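You operate a simulated robot arm through the tools that you are given. There is no shell and no other tool. Be economical: measure what you need, move in short steps, check, and stop when the job is done.

You are at the controls of a simulated robot arm. One attempt, no reset.

Task
Put the basil and the chives back in the herb carousel.
Fine: a bay each; finish with the empty bay in the gap.

The check looks at the end state, three seconds after you hand in, the way a careful person would. Anything else that was tipped, shoved, dropped, spilled or broken makes it a failure.

Robot
A 7-joint arm with a two-finger parallel gripper, fixed in place. Base frame: the origin is at the foot of the arm, x ahead of it, y to its left, z up; the work surface is at about z = 0. Units: mm, degrees, N and s.
With the tool pointing down near the work surface it reaches from about 240 to 620 mm from the base axis. Its first joint turns from -66.0 to 66.0 degrees. Payload 2.6 kg.
The tool frame sits at the grasp point between the pads (the TCP): z along the fingers, y along the line on which they close. The tips reach 30 mm beyond it. The gripper opens to 94 mm. The fingers are 28 mm wide and 10 mm thick; the gripper's body (50 by 96 mm) begins 55 mm behind the TCP.
Orientation is that of the tool frame in the base frame, as a unit quaternion [x, y, z, w]. With the fingers straight down and closing along the base's y, the tool's x points along the base's -x, its y along +y and its z along -z.

Tools
- The arm moves only by the tool play_rows. Its argument "commands" is a list of rows, each a list of 7 numbers: the turn, a rotation vector about the base's x, y, z in degrees, then the shift along the base's x, y, z in mm, then the gripper command, from -1 (fully open) to 1 (shut), values between in proportion. In form: [[rx, ry, rz, tx, ty, tz, gripper], ...]. A call has 1 to 10 rows; each row shifts and turns the commanded pose from where the row before left it. A row lasts 0.2 s, in which the tool goes at most 50 mm and 8.6 degrees; a call with a longer step from one row to the next is refused whole, and so is a gripper value outside its range. Where a pose cannot be reached the arm comes as near as it can. A force on the tool above 70 N (or 10 N above the force at the start of the call, whichever is more), or a blocked arm, ends the call early, and 0.2 s more pass. The fingers move at their own pace (about 72 mm/s each) and stop on an object; they squeeze with about 29 N. The grip force told is the motor's: it shows also when the fingers shut on nothing. Time passes only in rows, and 0.2 s behind the last, so rows that do not move let the fingers close. It gives the time, the measured TCP pose, the force on the tool (base axes), the opening and the grip force at its end, in the units of the frame above (readings bear some noise).
- Cameras (640 x 400 px; columns grow to the right, rows downward): "scene" is fixed at [35.7, 426.8, 583]; the picture's right is [-0.79, -0.61, 0.00], its down [-0.24, 0.32, -0.92] and it looks along [0.56, -0.72, -0.40] (base axes); focal length 323 px, centre (320, 200). "wrist" rides on the gripper at [76, 14, -102] in the tool frame; the picture's right is [-0.18, 0.98, 0.00], its down [-0.75, -0.14, -0.64] and it looks along [-0.63, -0.12, 0.77] (tool axes); focal length 243 px, centre (320, 200). There is no depth. A picture from a camera that has moved, and an enlarged one, comes with that camera's place and axes in the base frame and with its lens.
- get_image(camera): a new picture of that camera. The clock stands still meanwhile.
- enlarge(camera, box): a new picture of the part [left, top, right, bottom] of that camera's present view, enlarged. The clock stands still meanwhile.
- hand_in(): hands the job in; it is judged then, once.

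Go step by step. Nothing tells you positions but the pictures and the camera data: compare them with the known pose of the tool, close in by small moves and look again before you grip or let go. The budget is 120 turns and 76 pictures, counting those below and the enlarged ones. Unless the task says otherwise, let go and move clear before handing in, and close with one line.

The tools are called as name(argument=value, ...) on one line, values as JSON. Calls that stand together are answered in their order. play_rows: Moves the arm, as the interface text tells. Its arguments: {"type":"object","properties":{"commands":{"type":"array","items":{"type":"array","items":{"type":"number"}}}},"required":["commands"]} The other tools are called the same way: get_image (camera) takes a picture; enlarge (camera, box) takes an enlarged picture of a part of a camera's view; hand_in () hands the job in.

At the start:

```text
time_s: 0.0
tool_pos: [354.6, -70.6, 413.7]
ee_rot: [0.0, 1.0, 0.0, -0.001]
wrist_force: [-0.6, 0.6, 0.6]
grip_width: 94.1
grasp_force: 0.1
```

scene: 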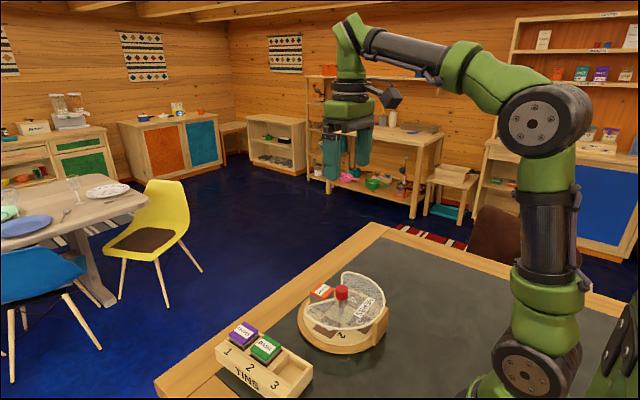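
wrist: 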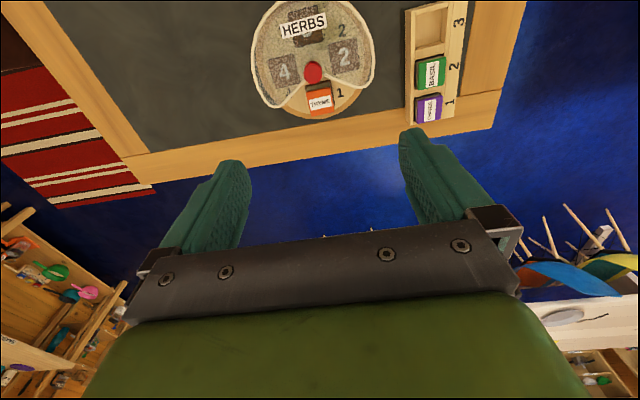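

I see a herb carousel under a clear cover with a gap, and a tins rack with the basil and chives. I'll look closer at both before moving.

enlarge(camera="scene", box=[200, 250, 420, 400])

enlarge(camera="wrist", box=[230, 0, 480, 150])

```text
2.67 times, centred on (310, 325) of scene
camera zoom: at [35.7, 426.8, 583.0], right [-0.79, -0.61, 0.0], down [-0.24, 0.32, -0.92], along [0.56, -0.72, -0.4], focal length 861 px, centre (347, -133)
```

zoom: 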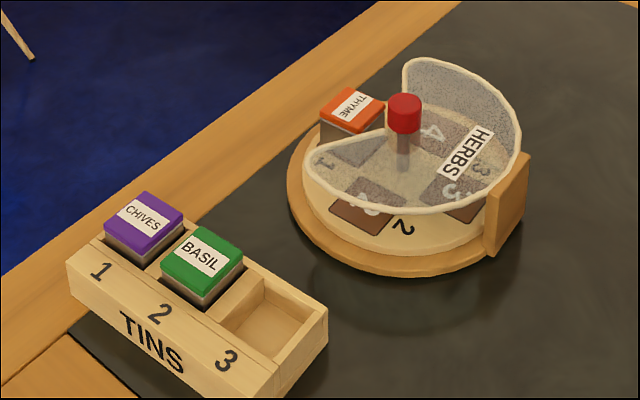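

```text
2.56 times, centred on (355, 75) of wrist
camera zoom: at [279.3, -55.7, 514.6], right [0.18, 0.98, 0.0], down [0.75, -0.14, 0.64], along [0.63, -0.12, -0.77], focal length 621 px, centre (230, 520)
```

zoom: 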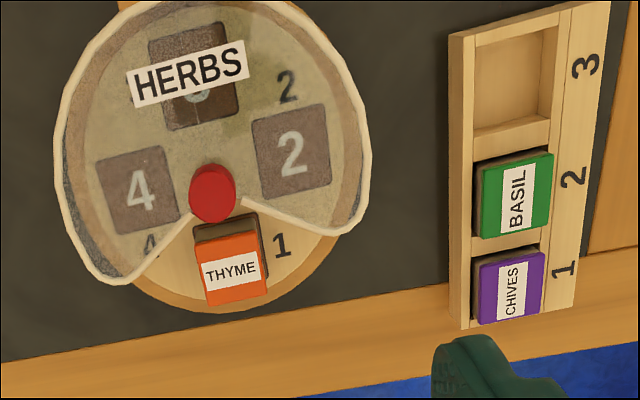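

The carousel's bay 1 (thyme) is in the gap, facing away from the base. The knob is near (360,-77), the basil near (415,115) and the chives near (480,120). I'll shift back and look again so I can measure better.

play_rows(commands=[[0, 0, 0, -35, 0, -30, -1], [0, 0, 0, -35, 0, -30, -1], [0, 0, 0, 0, 0, 0, -1]])

get_image(camera="wrist")

```text
time_s: 0.8
tool_pos: [284.4, -68.4, 351.6]
ee_rot: [0.0, 1.0, 0.0, 0.0]
wrist_force: [-0.8, 0.0, -0.3]
grip_width: 93.9
grasp_force: 0.0
```

```text
71 pictures are left
camera wrist: at [210.4, -55.3, 453.3], right [0.18, 0.98, 0.0], down [0.75, -0.14, 0.64], along [0.63, -0.12, -0.77], focal length 243 px, centre (320, 200)
```

wrist: 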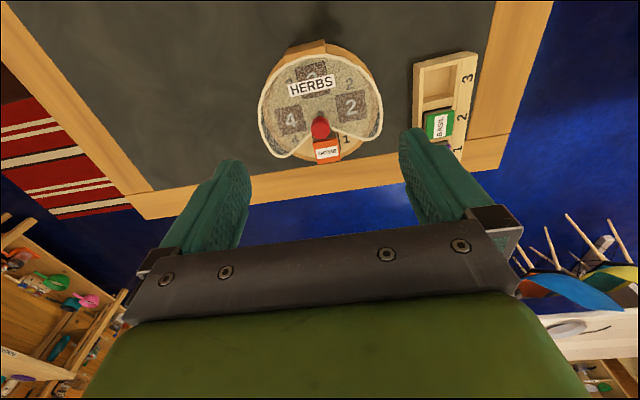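

enlarge(camera="wrist", box=[240, 30, 400, 180])

enlarge(camera="scene", box=[290, 260, 400, 360])

```text
2.67 times, centred on (320, 105) of wrist
camera zoom: at [210.4, -55.3, 453.3], right [0.18, 0.98, 0.0], down [0.75, -0.14, 0.64], along [0.63, -0.12, -0.77], focal length 647 px, centre (320, 453)
```

zoom: 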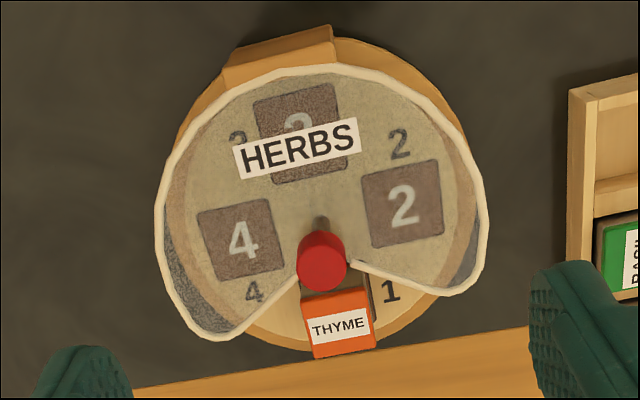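

```text
4.00 times, centred on (345, 310) of scene
camera zoom: at [35.7, 426.8, 583.0], right [-0.79, -0.61, 0.0], down [-0.24, 0.32, -0.92], along [0.56, -0.72, -0.4], focal length 1291 px, centre (220, -240)
```

zoom: 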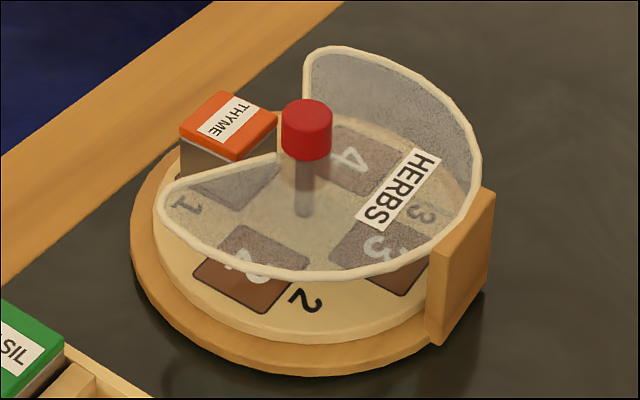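

The knob is at about (361,-82) with its top near z 98. I'll move above it and compare.

play_rows(commands=[[0, 0, 0, 20, -3, -45, -1], [0, 0, 0, 20, -3, -45, -1], [0, 0, 0, 20, -3, -45, -1], [0, 0, 0, 17, -3, -45, -1], [0, 0, 0, 0, 0, 0, -1]])

get_image(camera="wrist")

enlarge(camera="scene", box=[270, 230, 430, 360])

```text
time_s: 2.0
tool_pos: [361.5, -81.3, 173.2]
ee_rot: [0.001, 1.0, 0.0, 0.0]
wrist_force: [0.1, -0.1, 0.0]
grip_width: 94.0
grasp_force: 0.2
```

```text
68 pictures are left
camera wrist: at [286.1, -67.3, 273.9], right [0.18, 0.98, 0.0], down [0.75, -0.14, 0.64], along [0.63, -0.12, -0.77], focal length 243 px, centre (320, 200)
```

wrist: 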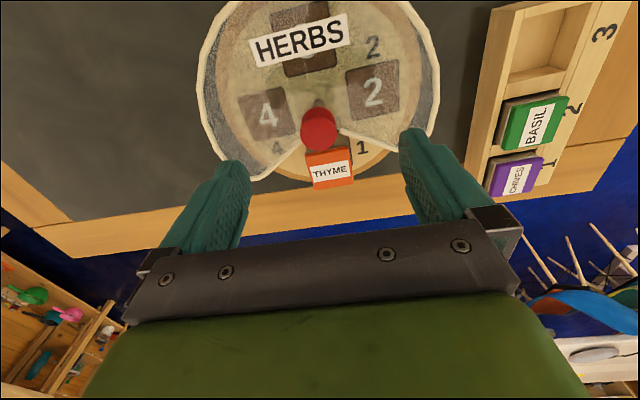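

```text
3.08 times, centred on (350, 295) of scene
camera zoom: at [35.7, 426.8, 583.0], right [-0.79, -0.61, 0.0], down [-0.24, 0.32, -0.92], along [0.56, -0.72, -0.4], focal length 993 px, centre (228, -92)
```

zoom: 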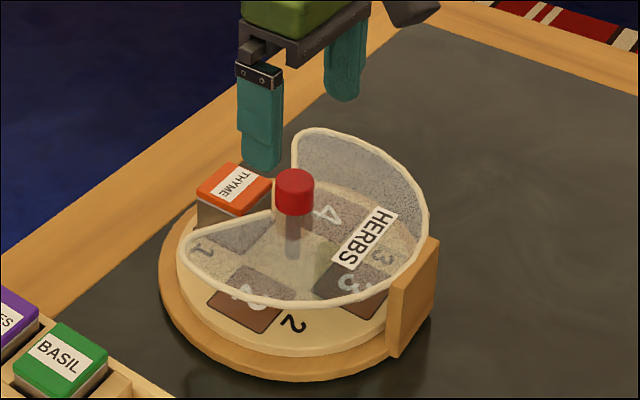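

The knob works out at (365.5,-82) with its top near z 98, and the roof is at roughly z 75–80. I'll go down with the fingers half open, keeping the tips above the roof.

play_rows(commands=[[0, 0, 0, 4, 0, -20, 0], [0, 0, 0, 0, 0, -20, 0], [0, 0, 0, 0, 0, -14, 0], [0, 0, 0, 0, 0, 0, 0]])

enlarge(camera="scene", box=[290, 230, 400, 330])

get_image(camera="wrist")

```text
time_s: 3.0
tool_pos: [364.4, -81.3, 118.6]
ee_rot: [0.0, 1.0, 0.0, 0.0]
wrist_force: [-0.2, -0.3, -0.4]
grip_width: 46.9
grasp_force: 0.1
```

```text
4.00 times, centred on (345, 280) of scene
camera zoom: at [35.7, 426.8, 583.0], right [-0.79, -0.61, 0.0], down [-0.24, 0.32, -0.92], along [0.56, -0.72, -0.4], focal length 1291 px, centre (220, -120)
```

zoom: 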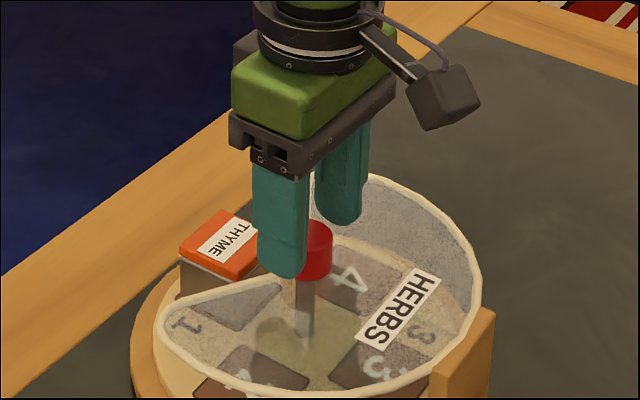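

```text
65 pictures are left
camera wrist: at [289.5, -66.9, 220.0], right [0.18, 0.98, 0.0], down [0.75, -0.14, 0.64], along [0.63, -0.12, -0.77], focal length 243 px, centre (320, 200)
```

wrist: 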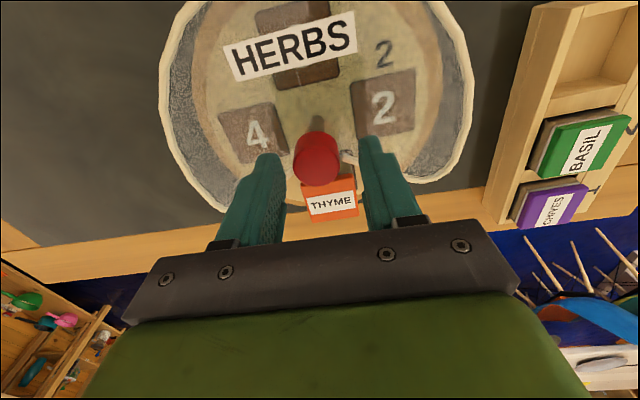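

enlarge(camera="wrist", box=[250, 100, 390, 220])

```text
3.33 times, centred on (320, 160) of wrist
camera zoom: at [289.5, -66.9, 220.0], right [0.18, 0.98, 0.0], down [0.75, -0.14, 0.64], along [0.63, -0.12, -0.77], focal length 809 px, centre (320, 333)
```

zoom: 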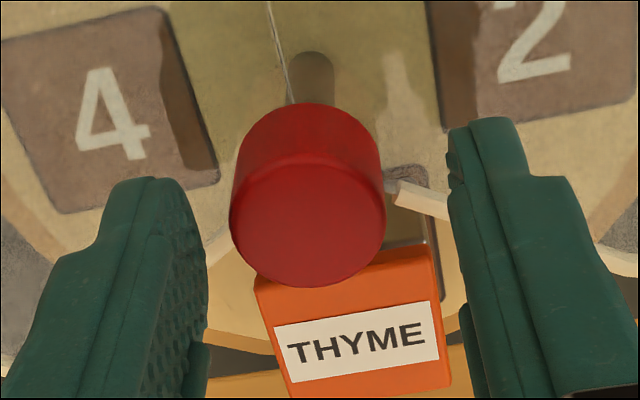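

The tool is centred on the knob within about 1.5 mm. I'll go down slightly and close on it.

play_rows(commands=[[0, 0, 0, 0.5, -1.5, -4, 0], [0, 0, 0, 0, 0, 0, 0.6], [0, 0, 0, 0, 0, 0, 0.6], [0, 0, 0, 0, 0, 0, 0.6]])

```text
time_s: 4.0
tool_pos: [363.7, -82.2, 114.2]
ee_rot: [0.0, 1.0, -0.001, 0.001]
wrist_force: [-4.1, -10.2, 3.3]
grip_width: 29.2
grasp_force: 29.1
```

The knob is gripped with the opening at 29 mm. I'll test a small positive turn and see what moves.

play_rows(commands=[[0, 0, 8, 0, 0, 0, 0.6], [0, 0, 8, 0, 0, 0, 0.6], [0, 0, 8, 0, 0, 0, 0.6], [0, 0, 0, 0, 0, 0, 0.6]])

enlarge(camera="scene", box=[270, 240, 410, 360])

```text
time_s: 5.0
tool_pos: [365.0, -82.2, 114.7]
ee_rot: [-0.209, 0.978, 0.0, -0.001]
wrist_force: [-5.9, -6.0, -0.4]
grip_width: 29.0
grasp_force: 28.6
```

```text
3.33 times, centred on (340, 300) of scene
camera zoom: at [35.7, 426.8, 583.0], right [-0.79, -0.61, 0.0], down [-0.24, 0.32, -0.92], along [0.56, -0.72, -0.4], focal length 1076 px, centre (253, -133)
```

zoom: 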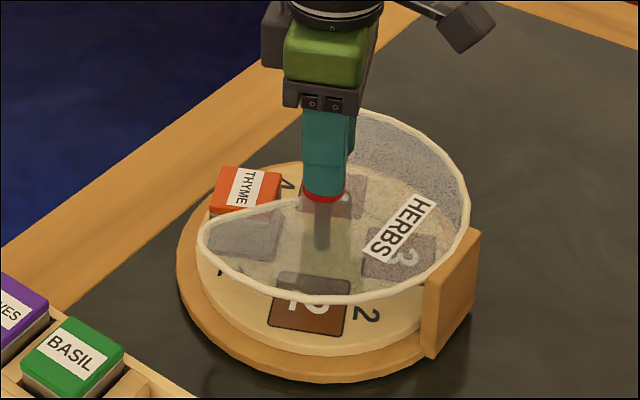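

The tray turns with the knob and the cover stays fixed. I'll carry on carefully and check how the thyme passes under the cover.

play_rows(commands=[[0, 0, 8, 0, 0, 0, 0.6], [0, 0, 8, 0, 0, 0, 0.6], [0, 0, 8, 0, 0, 0, 0.6], [0, 0, 0, 0, 0, 0, 0.6]])

enlarge(camera="scene", box=[270, 240, 410, 360])

```text
time_s: 6.0
tool_pos: [366.1, -84.2, 116.1]
ee_rot: [-0.408, 0.913, 0.0, 0.0]
wrist_force: [1.1, -0.6, 0.3]
grip_width: 29.4
grasp_force: 29.1
```

```text
3.33 times, centred on (340, 300) of scene
camera zoom: at [35.8, 426.8, 583.0], right [-0.79, -0.61, 0.0], down [-0.24, 0.32, -0.92], along [0.56, -0.72, -0.4], focal length 1076 px, centre (253, -133)
```

zoom: 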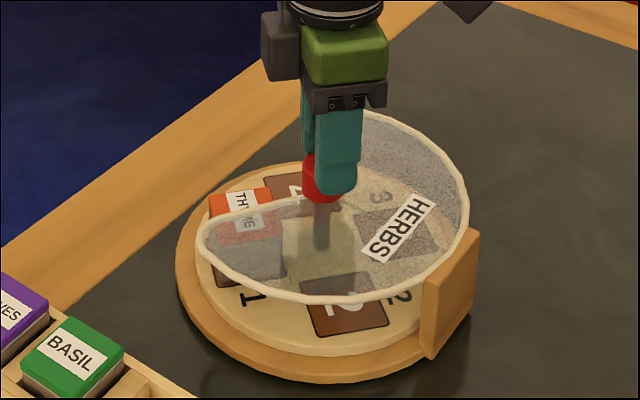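

The thyme slides under the cover without touching it. I'll finish the 90° turn.

play_rows(commands=[[0, 0, 8, 0, 0, 0, 0.6], [0, 0, 8, 0, 0, 0, 0.6], [0, 0, 8, 0, 0, 0, 0.6], [0, 0, 8, 0, 0, 0, 0.6], [0, 0, 8, 0, 0, 0, 0.6], [0, 0, 2, 0, 0, 0, 0.6], [0, 0, 0, 0, 0, 0, 0.6]])

enlarge(camera="scene", box=[270, 240, 410, 360])

get_image(camera="wrist")

```text
time_s: 7.6
tool_pos: [365.1, -82.1, 115.6]
ee_rot: [0.708, -0.706, 0.0, 0.0]
wrist_force: [2.2, 6.4, 0.8]
grip_width: 29.3
grasp_force: 28.9
```

```text
3.33 times, centred on (340, 300) of scene
camera zoom: at [35.7, 426.8, 583.0], right [-0.79, -0.61, 0.0], down [-0.24, 0.32, -0.92], along [0.56, -0.72, -0.4], focal length 1076 px, centre (253, -133)
```

zoom: 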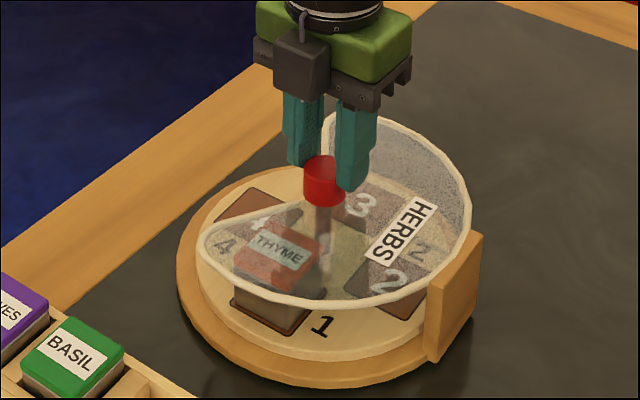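

```text
60 pictures are left
camera wrist: at [352.7, -158.3, 216.2], right [-0.98, 0.18, 0.0], down [0.14, 0.75, 0.64], along [0.12, 0.63, -0.77], focal length 243 px, centre (320, 200)
```

wrist: 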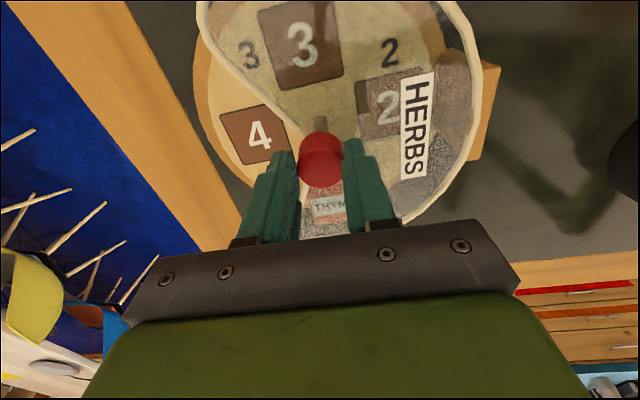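

Bay 4 is in the gap now. I'll let go of the knob, rise, and turn back while heading for the tins.

play_rows(commands=[[0, 0, 0, 0, 0, 0, 0], [0, 0, 0, 0, 0, 0, 0], [0, 0, 0, 0, 0, 40, 0], [0, 0, 0, 0, 0, 45, 0], [0, 0, -8, 0, 20, 0, 0], [0, 0, -8, 0, 30, 0, 0], [0, 0, -8, 0, 30, 0, 0], [0, 0, -8, 0, 30, 0, 0], [0, 0, -8, 0, 30, 0, 0], [0, 0, -8, 0, 30, 0, 0]])

play_rows(commands=[[0, 0, -8, 0, 10, 0, 0], [0, 0, -8, 0, 5, 0, 0], [0, 0, -8, 0, 0, 0, 0], [0, 0, -8, 0, 0, 0, 0], [0, 0, -8, 0, 0, 0, 0], [0, 0, -2, 0, 0, 0, -1], [0, 0, 0, 0, 0, 0, -1]])

get_image(camera="wrist")

enlarge(camera="scene", box=[205, 240, 415, 400])

```text
time_s: 9.8
tool_pos: [364.8, 87.9, 201.3]
ee_rot: [-0.358, 0.934, 0.0, 0.0]
wrist_force: [-0.3, -1.5, 0.3]
grip_width: 47.0
grasp_force: 0.2
```

```text
time_s: 11.4
tool_pos: [365.3, 101.9, 199.8]
ee_rot: [0.0, 1.0, 0.001, 0.0]
wrist_force: [-0.2, 0.2, -0.4]
grip_width: 93.9
grasp_force: 0.1
```

```text
59 pictures are left
camera wrist: at [290.7, 115.8, 301.3], right [0.18, 0.98, 0.0], down [0.75, -0.14, 0.64], along [0.63, -0.12, -0.77], focal length 243 px, centre (320, 200)
```

wrist: 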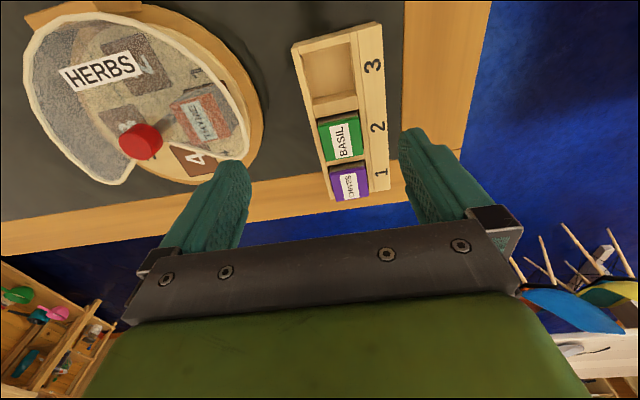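

```text
2.50 times, centred on (310, 320) of scene
camera zoom: at [35.7, 426.8, 583.0], right [-0.79, -0.61, 0.0], down [-0.24, 0.32, -0.92], along [0.56, -0.72, -0.4], focal length 807 px, centre (345, -100)
```

zoom: 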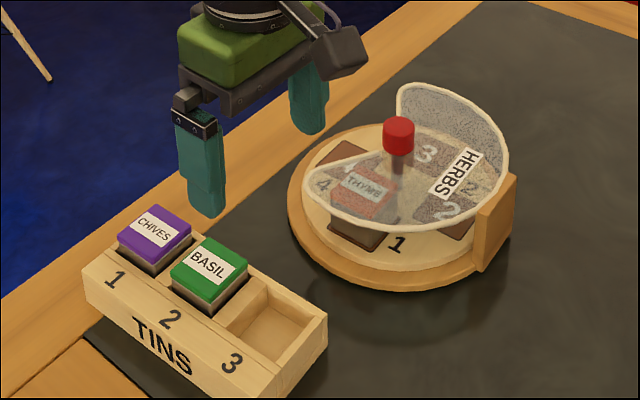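

The basil is near (411,120), top around z 58. I'll come closer above it.

play_rows(commands=[[0, 0, 0, 22, 9, -25, -1], [0, 0, 0, 22, 9, -25, -1], [0, 0, 0, 0, 0, 0, -1]])

enlarge(camera="wrist", box=[220, 20, 440, 180])

enlarge(camera="scene", box=[200, 280, 320, 400])

```text
time_s: 12.2
tool_pos: [409.2, 119.7, 150.1]
ee_rot: [0.0, 1.0, 0.001, 0.0]
wrist_force: [-0.7, -1.0, -0.1]
grip_width: 94.0
grasp_force: 0.1
```

```text
2.50 times, centred on (330, 100) of wrist
camera zoom: at [334.6, 134.5, 251.3], right [0.18, 0.98, 0.0], down [0.75, -0.14, 0.64], along [0.63, -0.12, -0.77], focal length 606 px, centre (295, 450)
```

zoom: 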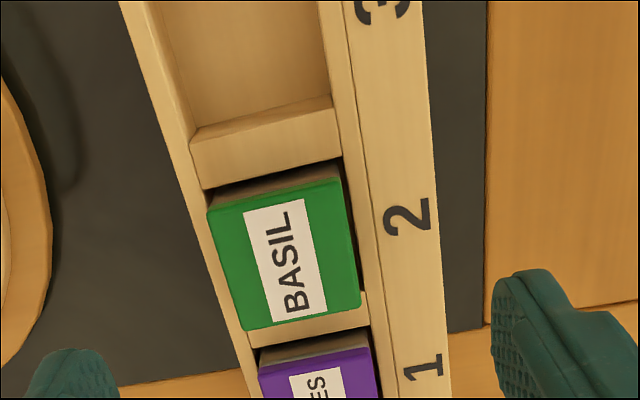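

```text
3.33 times, centred on (260, 340) of scene
camera zoom: at [35.7, 426.8, 583.0], right [-0.79, -0.61, 0.0], down [-0.24, 0.32, -0.92], along [0.56, -0.72, -0.4], focal length 1076 px, centre (520, -267)
```

zoom: 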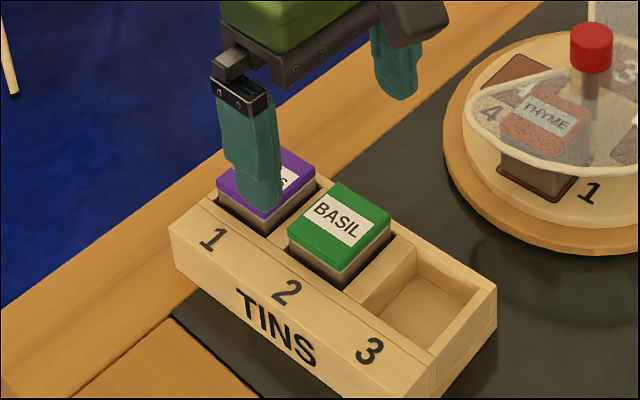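

The basil's centre works out at (413,117), about 44 mm wide, turned roughly 2°. I'll descend partway and check from the side.

play_rows(commands=[[0, 0, 2, 4, -2.5, -25, -0.5], [0, 0, 0, 0, 0, -25, -0.5], [0, 0, 0, 0, 0, -18, -0.5], [0, 0, 0, 0, 0, 0, -0.5]])

get_image(camera="wrist")

enlarge(camera="scene", box=[200, 280, 320, 400])

```text
time_s: 13.2
tool_pos: [415.3, 118.5, 82.0]
ee_rot: [-0.018, 1.0, -0.001, -0.001]
wrist_force: [-0.1, 0.2, -0.4]
grip_width: 70.3
grasp_force: 0.1
```

```text
55 pictures are left
camera wrist: at [338.7, 129.0, 183.1], right [0.15, 0.99, 0.0], down [0.76, -0.11, 0.64], along [0.63, -0.1, -0.77], focal length 243 px, centre (320, 200)
```

wrist: 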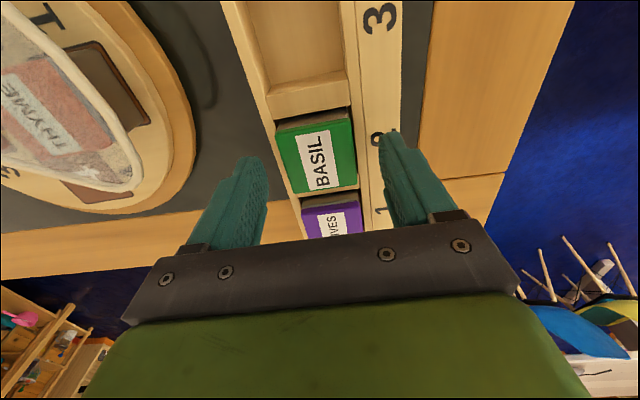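

```text
3.33 times, centred on (260, 340) of scene
camera zoom: at [35.7, 426.8, 583.0], right [-0.79, -0.61, 0.0], down [-0.24, 0.32, -0.92], along [0.56, -0.72, -0.4], focal length 1076 px, centre (520, -267)
```

zoom: 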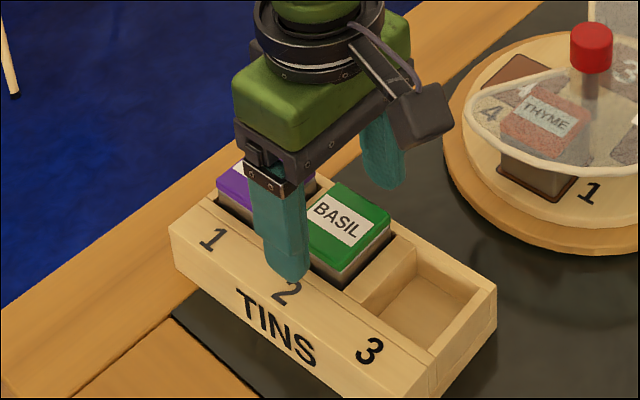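

The basil is 5 mm nearer the base than the tool. I'll correct, lower gently and close on it.

play_rows(commands=[[0, 0, 0, -5, -2, -4, -0.5], [0, 0, 0, 0, 0, -8, -0.5], [0, 0, 0, 0, 0, -6, -0.5], [0, 0, 0, 0, 0, 0, -0.5]])

enlarge(camera="scene", box=[200, 280, 320, 400])

enlarge(camera="wrist", box=[220, 80, 440, 240])

```text
time_s: 14.2
tool_pos: [409.8, 116.2, 64.5]
ee_rot: [-0.017, 1.0, 0.001, 0.001]
wrist_force: [-13.4, -3.3, 27.9]
grip_width: 69.0
grasp_force: 0.2
```

```text
3.33 times, centred on (260, 340) of scene
camera zoom: at [35.6, 426.8, 583.1], right [-0.79, -0.61, 0.0], down [-0.24, 0.32, -0.92], along [0.56, -0.72, -0.4], focal length 1076 px, centre (520, -267)
```

zoom: 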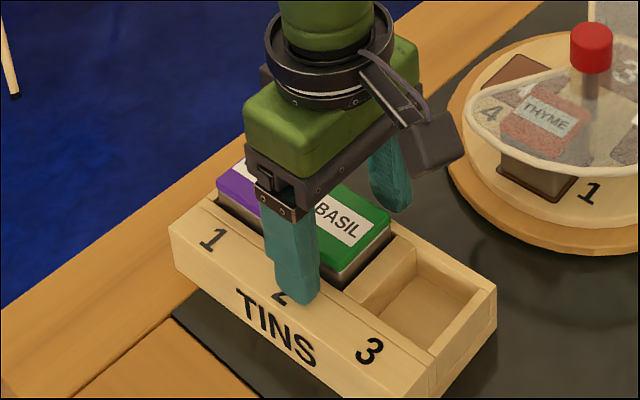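

```text
2.50 times, centred on (330, 160) of wrist
camera zoom: at [333.9, 127.6, 166.8], right [0.15, 0.99, 0.0], down [0.76, -0.12, 0.64], along [0.64, -0.09, -0.77], focal length 606 px, centre (295, 300)
```

zoom: 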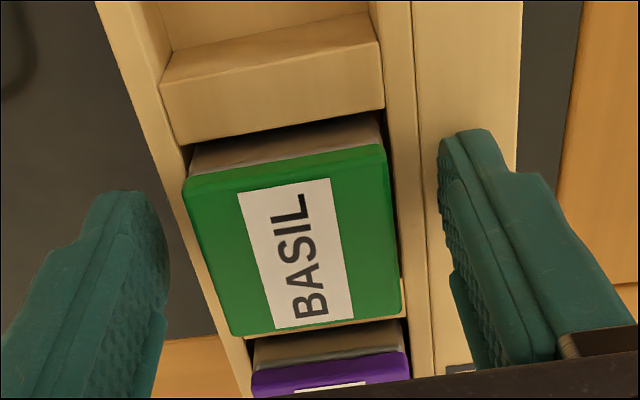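

The tips touched the rack's top at about z 34. I'll back off 3 mm and close.

play_rows(commands=[[0, 0, 0, 0, 0, 4, -0.5], [0, 0, 0, 0, 0, 0, 0.3], [0, 0, 0, 0, 0, 0, 0.3], [0, 0, 0, 0, 0, 0, 0.3]])

enlarge(camera="scene", box=[200, 280, 320, 400])

```text
time_s: 15.2
tool_pos: [407.8, 116.4, 69.1]
ee_rot: [-0.018, 1.0, 0.0, 0.001]
wrist_force: [-0.1, -0.3, -0.3]
grip_width: 44.0
grasp_force: 28.8
```

```text
3.33 times, centred on (260, 340) of scene
camera zoom: at [35.7, 426.8, 583.0], right [-0.79, -0.61, 0.0], down [-0.24, 0.32, -0.92], along [0.56, -0.72, -0.4], focal length 1076 px, centre (520, -267)
```

zoom: 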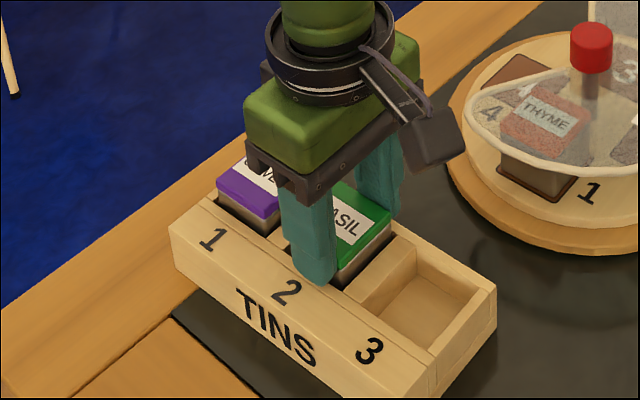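

The basil is gripped at 44 mm. I'll lift it straight up.

play_rows(commands=[[0, 0, 0, 0, 0, 10, 0.3], [0, 0, 0, 0, 0, 20, 0.3], [0, 0, 0, 0, 0, 30, 0.3], [0, 0, 0, 0, 0, 40, 0.3], [0, 0, 0, 0, 0, 30, 0.3], [0, 0, 0, 0, 0, 0, 0.3]])

enlarge(camera="scene", box=[200, 200, 420, 400])

get_image(camera="wrist")

```text
time_s: 16.6
tool_pos: [407.1, 114.9, 198.8]
ee_rot: [-0.018, 1.0, 0.0, 0.0]
wrist_force: [0.1, -0.7, -1.9]
grip_width: 44.0
grasp_force: 28.9
```

```text
2.00 times, centred on (310, 300) of scene
camera zoom: at [35.7, 426.8, 583.0], right [-0.79, -0.61, 0.0], down [-0.24, 0.32, -0.92], along [0.56, -0.72, -0.4], focal length 646 px, centre (340, 0)
```

zoom: 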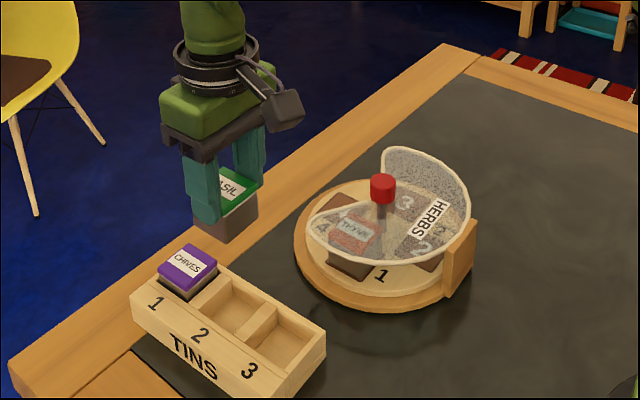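

```text
49 pictures are left
camera wrist: at [332.4, 126.4, 300.4], right [0.15, 0.99, 0.0], down [0.76, -0.11, 0.64], along [0.63, -0.1, -0.77], focal length 243 px, centre (320, 200)
```

wrist: 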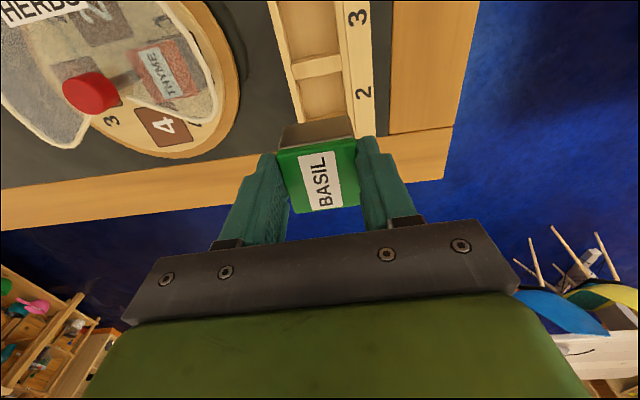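

The basil is held cleanly. I'll carry it above bay 4, at about (420,-83), and look.

play_rows(commands=[[0, 0, 0, 2, -40, 0, 0.3], [0, 0, 0, 2, -40, 0, 0.3], [0, 0, 0, 2, -40, 0, 0.3], [0, 0, 0, 2, -40, 0, 0.3], [0, 0, 0, 4, -37, 0, 0.3], [0, 0, 0, 0, 0, 0, 0.3]])

get_image(camera="wrist")

enlarge(camera="scene", box=[270, 200, 410, 360])

```text
time_s: 18.0
tool_pos: [421.2, -81.6, 198.2]
ee_rot: [-0.018, 1.0, 0.0, 0.0]
wrist_force: [0.6, 0.8, -1.3]
grip_width: 43.8
grasp_force: 29.4
```

```text
48 pictures are left
camera wrist: at [345.3, -71.6, 299.9], right [0.15, 0.99, 0.0], down [0.76, -0.11, 0.64], along [0.63, -0.1, -0.77], focal length 243 px, centre (320, 200)
```

wrist: 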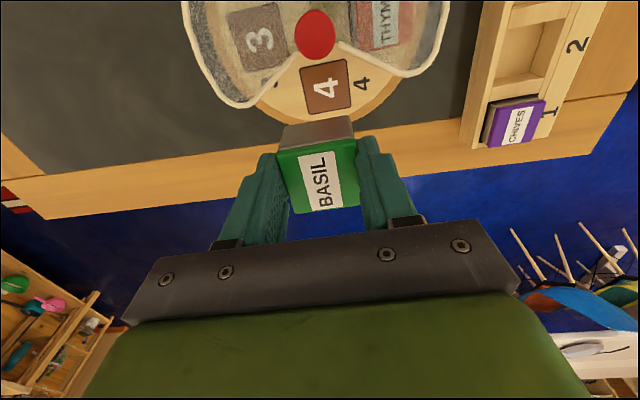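

```text
2.50 times, centred on (340, 280) of scene
camera zoom: at [35.7, 426.8, 583.0], right [-0.79, -0.61, 0.0], down [-0.24, 0.32, -0.92], along [0.56, -0.72, -0.4], focal length 807 px, centre (270, 0)
```

zoom: 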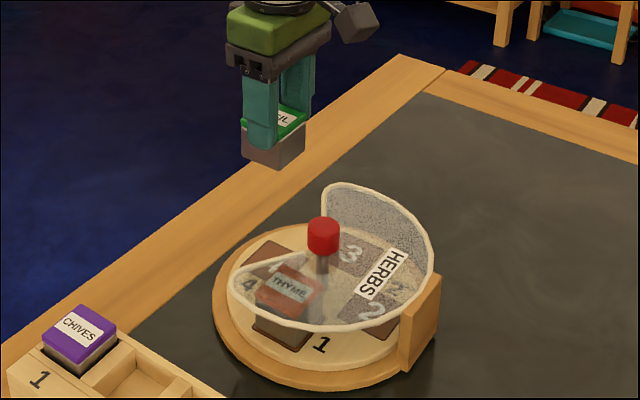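

enlarge(camera="wrist", box=[240, 20, 420, 220])

enlarge(camera="scene", box=[300, 280, 380, 350])

```text
2.00 times, centred on (330, 120) of wrist
camera zoom: at [345.3, -71.6, 299.9], right [0.15, 0.99, 0.0], down [0.76, -0.11, 0.64], along [0.63, -0.1, -0.77], focal length 485 px, centre (300, 360)
```

zoom: 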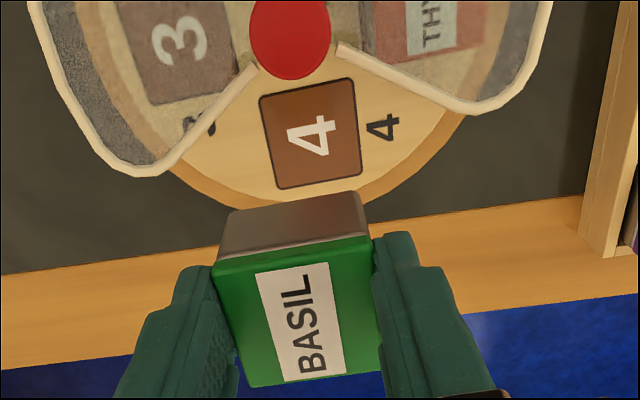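

```text
5.71 times, centred on (340, 315) of scene
camera zoom: at [35.7, 426.8, 583.0], right [-0.79, -0.61, 0.0], down [-0.24, 0.32, -0.92], along [0.56, -0.72, -0.4], focal length 1845 px, centre (206, -457)
```

zoom: 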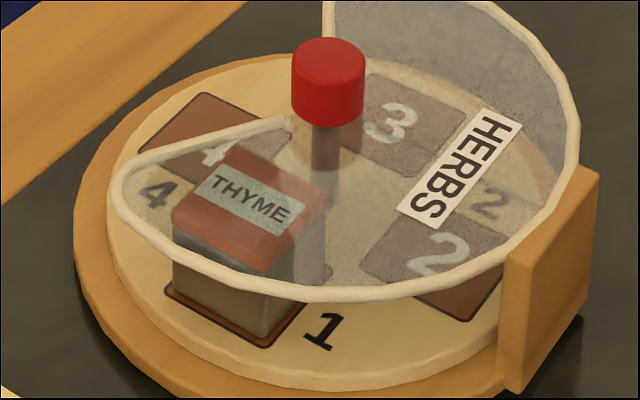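

Bay 4's centre is about (422,-78), while the tin sits about 6 mm beyond the tool in x. I'll lower partway and recheck.

play_rows(commands=[[0, 0, 0, -5, 3, -30, 0.3], [0, 0, 0, 0, 0, -30, 0.3], [0, 0, 0, 0, 0, -22, 0.3], [0, 0, 0, 0, 0, 0, 0.3]])

enlarge(camera="wrist", box=[220, 50, 420, 230])

enlarge(camera="scene", box=[280, 240, 400, 350])

```text
time_s: 19.0
tool_pos: [416.5, -78.9, 116.3]
ee_rot: [-0.017, 1.0, 0.0, 0.0]
wrist_force: [-0.2, -0.2, -1.2]
grip_width: 44.2
grasp_force: 28.5
```

```text
2.22 times, centred on (320, 140) of wrist
camera zoom: at [340.3, -68.3, 216.6], right [0.15, 0.99, 0.0], down [0.76, -0.11, 0.64], along [0.64, -0.1, -0.77], focal length 539 px, centre (320, 333)
```

zoom: 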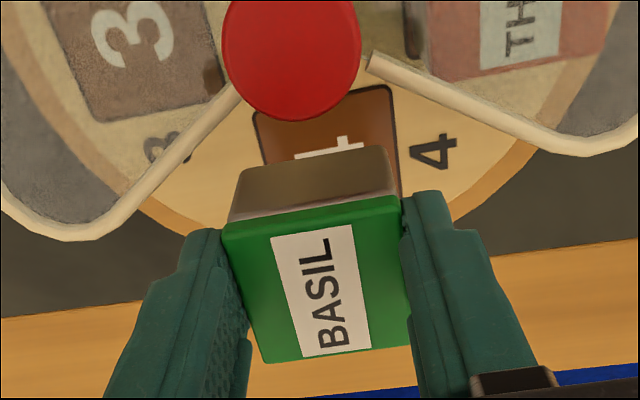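

```text
3.64 times, centred on (340, 295) of scene
camera zoom: at [35.7, 426.8, 583.0], right [-0.79, -0.61, 0.0], down [-0.24, 0.32, -0.92], along [0.56, -0.72, -0.4], focal length 1174 px, centre (247, -146)
```

zoom: 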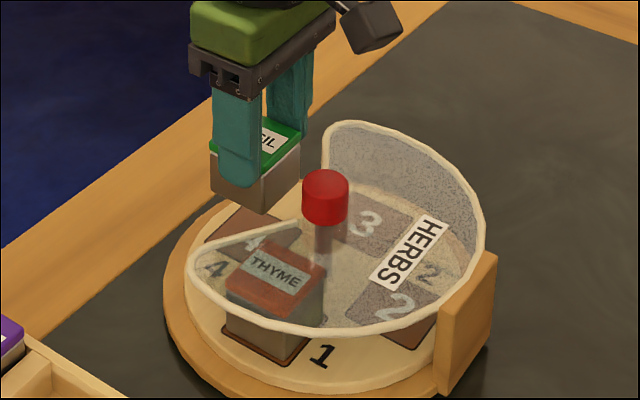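

The basil is about 3 mm short in y. I'll correct that and go lower.

play_rows(commands=[[0, 0, 0.5, 1, 3, -12, 0.3], [0, 0, 0, 0, 0, -12, 0.3], [0, 0, 0, 0, 0, -4, 0.3], [0, 0, 0, 0, 0, 0, 0.3]])

enlarge(camera="wrist", box=[220, 50, 420, 230])

enlarge(camera="scene", box=[280, 240, 400, 350])

```text
time_s: 20.0
tool_pos: [416.0, -74.5, 87.9]
ee_rot: [-0.022, 1.0, 0.0, 0.0]
wrist_force: [0.3, 0.6, -1.2]
grip_width: 44.2
grasp_force: 28.7
```

```text
2.22 times, centred on (320, 140) of wrist
camera zoom: at [341.2, -64.3, 189.0], right [0.14, 0.99, 0.0], down [0.76, -0.11, 0.64], along [0.64, -0.09, -0.77], focal length 539 px, centre (320, 333)
```

zoom: 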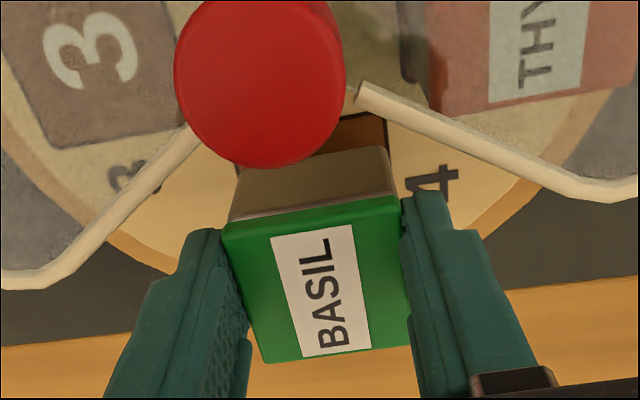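

```text
3.64 times, centred on (340, 295) of scene
camera zoom: at [35.7, 426.8, 583.0], right [-0.79, -0.61, 0.0], down [-0.24, 0.32, -0.92], along [0.56, -0.72, -0.4], focal length 1174 px, centre (247, -146)
```

zoom: 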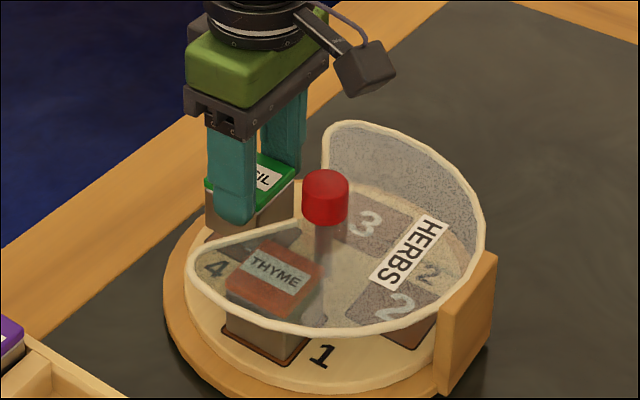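

The tin is almost aligned. I'll shift it 2 mm inward and set it down gently.

play_rows(commands=[[0, 0, 0, -2, -1, -3, 0.3], [0, 0, 0, 0, 0, -3, 0.3], [0, 0, 0, 0, 0, -2, 0.3], [0, 0, 0, 0, 0, 0, 0.3]])

enlarge(camera="scene", box=[300, 260, 380, 340])

```text
time_s: 21.0
tool_pos: [415.8, -76.8, 81.2]
ee_rot: [-0.022, 1.0, 0.0, 0.001]
wrist_force: [1.0, -0.2, 0.1]
grip_width: 43.9
grasp_force: 29.0
```

```text
5.00 times, centred on (340, 300) of scene
camera zoom: at [35.7, 426.8, 583.0], right [-0.79, -0.61, 0.0], down [-0.24, 0.32, -0.92], along [0.56, -0.72, -0.4], focal length 1614 px, centre (220, -300)
```

zoom: 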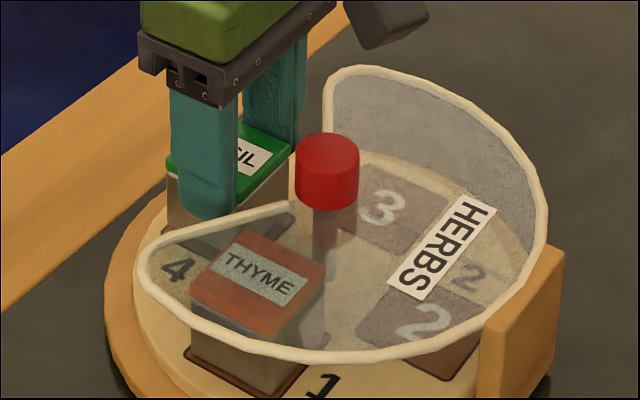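

play_rows(commands=[[0, 0, 0, 0, 0, -1.5, 0.3], [0, 0, 0, 0, 0, 0, 0.3]])

```text
time_s: 21.6
tool_pos: [414.5, -77.8, 78.3]
ee_rot: [-0.022, 1.0, 0.001, 0.0]
wrist_force: [0.1, -0.7, -1.1]
grip_width: 44.0
grasp_force: 29.0
```

play_rows(commands=[[0, 0, 0, 0, 0, -1.5, 0.3], [0, 0, 0, 0, 0, 0, 0.3]])

enlarge(camera="wrist", box=[220, 50, 420, 230])

```text
time_s: 22.2
tool_pos: [414.9, -76.5, 77.9]
ee_rot: [-0.022, 1.0, 0.0, 0.0]
wrist_force: [0.1, -0.2, -0.4]
grip_width: 44.0
grasp_force: 29.1
```

```text
2.22 times, centred on (320, 140) of wrist
camera zoom: at [339.3, -65.7, 178.7], right [0.14, 0.99, 0.0], down [0.76, -0.11, 0.64], along [0.64, -0.09, -0.77], focal length 539 px, centre (320, 333)
```

zoom: 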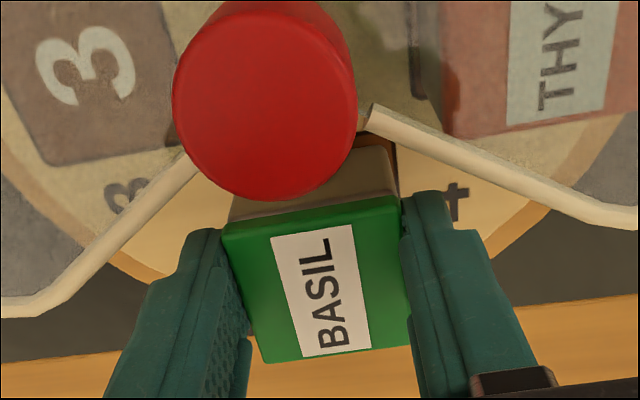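

play_rows(commands=[[0, 0, 0, 0, 0, -1.5, 0.3], [0, 0, 0, 0, 0, -1.5, 0.3], [0, 0, 0, 0, 0, 0, 0.3]])

```text
time_s: 23.0
tool_pos: [414.4, -76.2, 73.9]
ee_rot: [-0.021, 1.0, 0.0, 0.001]
wrist_force: [-5.2, 0.1, 15.6]
grip_width: 44.1
grasp_force: 28.6
```

Contact made (about 16 N). I'll ease up a hair, then open.

play_rows(commands=[[0, 0, 0, 0, 0, 1, 0.3], [0, 0, 0, 0, 0, 0, 0.0], [0, 0, 0, 0, 0, 0, -0.25], [0, 0, 0, 0, 0, 0, -0.25], [0, 0, 0, 0, 0, 15, -0.25], [0, 0, 0, 0, 0, 30, -0.25], [0, 0, 0, 0, 0, 45, -0.25], [0, 0, 0, 0, 0, 30, -0.25], [0, 0, 0, 0, 0, 0, -0.25]])

enlarge(camera="wrist", box=[220, 0, 440, 160])

enlarge(camera="scene", box=[280, 260, 400, 360])

```text
time_s: 25.0
tool_pos: [415.2, -76.8, 197.6]
ee_rot: [-0.022, 1.0, -0.001, -0.001]
wrist_force: [0.9, 0.4, -0.9]
grip_width: 59.0
grasp_force: 0.0
```

```text
2.50 times, centred on (330, 80) of wrist
camera zoom: at [339.6, -66.1, 298.4], right [0.14, 0.99, 0.0], down [0.76, -0.11, 0.64], along [0.64, -0.09, -0.77], focal length 606 px, centre (295, 500)
```

zoom: 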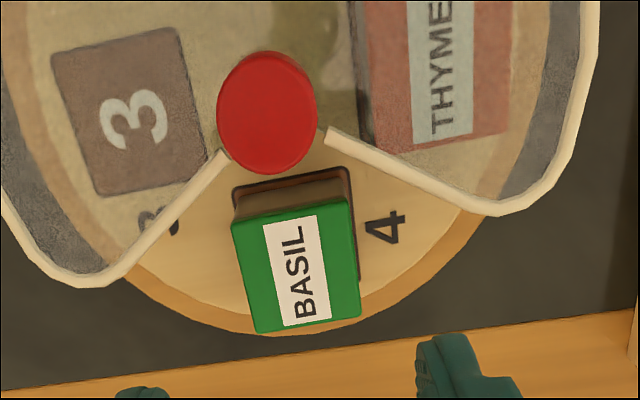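

```text
4.00 times, centred on (340, 310) of scene
camera zoom: at [35.7, 426.8, 583.0], right [-0.79, -0.61, 0.0], down [-0.24, 0.32, -0.92], along [0.56, -0.72, -0.4], focal length 1291 px, centre (240, -240)
```

zoom: 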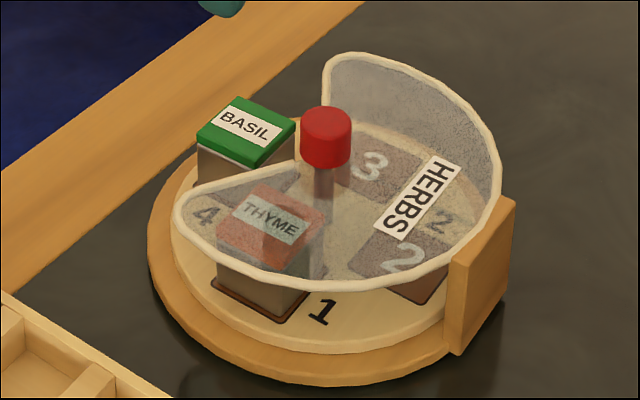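

The basil sits in bay 4. Next I'll go back to the knob for another quarter turn.

play_rows(commands=[[0, 0, -2.5, -30, -3, 0, 0], [0, 0, 0, -20, -2.3, 0, 0], [0, 0, 0, 0, 0, -40, 0], [0, 0, 0, 0, 0, -30, 0], [0, 0, 0, 0, 0, 0, 0]])

enlarge(camera="wrist", box=[250, 60, 390, 200])

```text
time_s: 26.2
tool_pos: [365.2, -78.9, 125.0]
ee_rot: [0.0, 1.0, 0.0, 0.001]
wrist_force: [-0.2, 0.3, 0.4]
grip_width: 47.0
grasp_force: 0.1
```

```text
2.86 times, centred on (320, 130) of wrist
camera zoom: at [290.4, -65.2, 226.5], right [0.18, 0.98, 0.0], down [0.75, -0.14, 0.64], along [0.63, -0.12, -0.77], focal length 693 px, centre (320, 400)
```

zoom: 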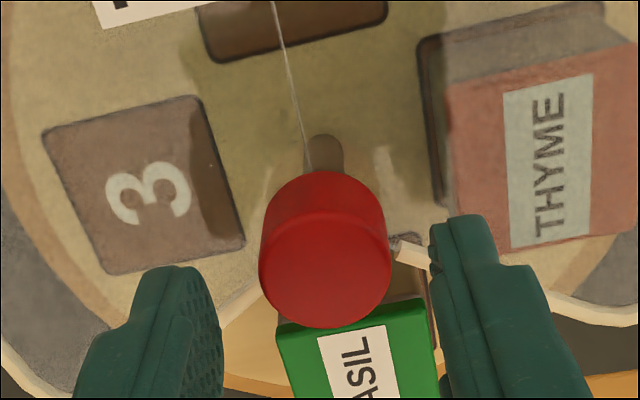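

Well centred. I'll lower 9 mm, grip, and turn 88°.

play_rows(commands=[[0, 0, 0, -0.5, 0, -9, 0], [0, 0, 0, 0, 0, 0, 0.6], [0, 0, 0, 0, 0, 0, 0.6], [0, 0, 0, 0, 0, 0, 0.6], [0, 0, 8, 0, 0, 0, 0.6], [0, 0, 8, 0, 0, 0, 0.6], [0, 0, 8, 0, 0, 0, 0.6], [0, 0, 8, 0, 0, 0, 0.6], [0, 0, 0, 0, 0, 0, 0.6]])

enlarge(camera="scene", box=[280, 260, 400, 360])

```text
time_s: 28.2
tool_pos: [364.3, -81.8, 117.5]
ee_rot: [-0.277, 0.961, 0.0, 0.0]
wrist_force: [2.4, 3.3, -0.5]
grip_width: 29.5
grasp_force: 28.9
```

```text
4.00 times, centred on (340, 310) of scene
camera zoom: at [35.7, 426.8, 583.0], right [-0.79, -0.61, 0.0], down [-0.24, 0.32, -0.92], along [0.56, -0.72, -0.4], focal length 1291 px, centre (240, -240)
```

zoom: 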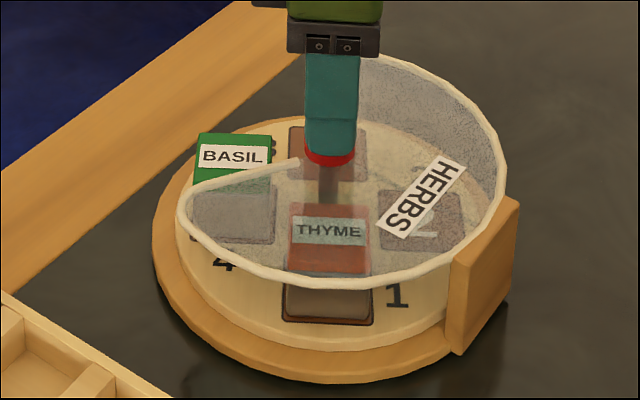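

play_rows(commands=[[0, 0, 8, 0, 0, 0, 0.6], [0, 0, 8, 0, 0, 0, 0.6], [0, 0, 8, 0, 0, 0, 0.6], [0, 0, 8, 0, 0, 0, 0.6], [0, 0, 8, 0, 0, 0, 0.6], [0, 0, 8, 0, 0, 0, 0.6], [0, 0, 8, 0, 0, 0, 0.6], [0, 0, 0, 0, 0, 0, 0.6]])

enlarge(camera="scene", box=[280, 260, 400, 360])

enlarge(camera="wrist", box=[180, 0, 500, 220])

```text
time_s: 30.0
tool_pos: [364.4, -82.1, 116.7]
ee_rot: [-0.695, 0.719, 0.001, 0.0]
wrist_force: [-15.0, 4.9, 15.9]
grip_width: 29.2
grasp_force: 28.4
```

```text
4.00 times, centred on (340, 310) of scene
camera zoom: at [35.6, 426.8, 583.0], right [-0.79, -0.61, 0.0], down [-0.24, 0.32, -0.92], along [0.56, -0.72, -0.4], focal length 1291 px, centre (240, -240)
```

zoom: 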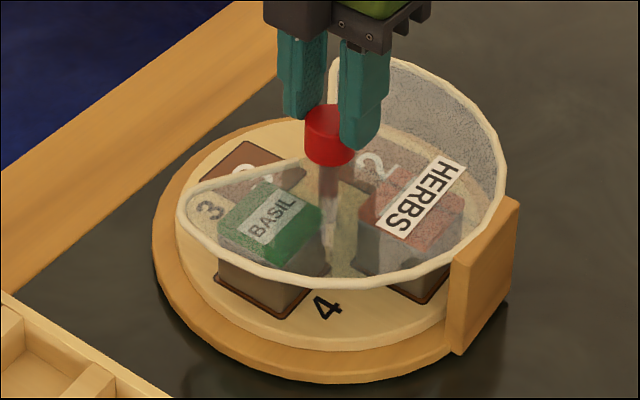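

```text
1.82 times, centred on (340, 110) of wrist
camera zoom: at [348.9, -157.7, 217.6], right [-0.98, 0.22, 0.0], down [0.17, 0.75, 0.64], along [0.14, 0.63, -0.77], focal length 441 px, centre (284, 364)
```

zoom: 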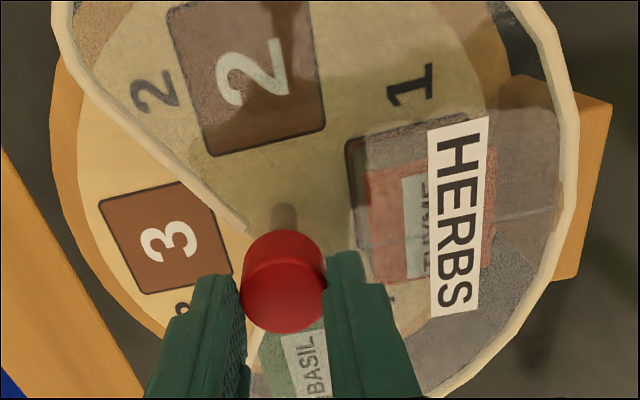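

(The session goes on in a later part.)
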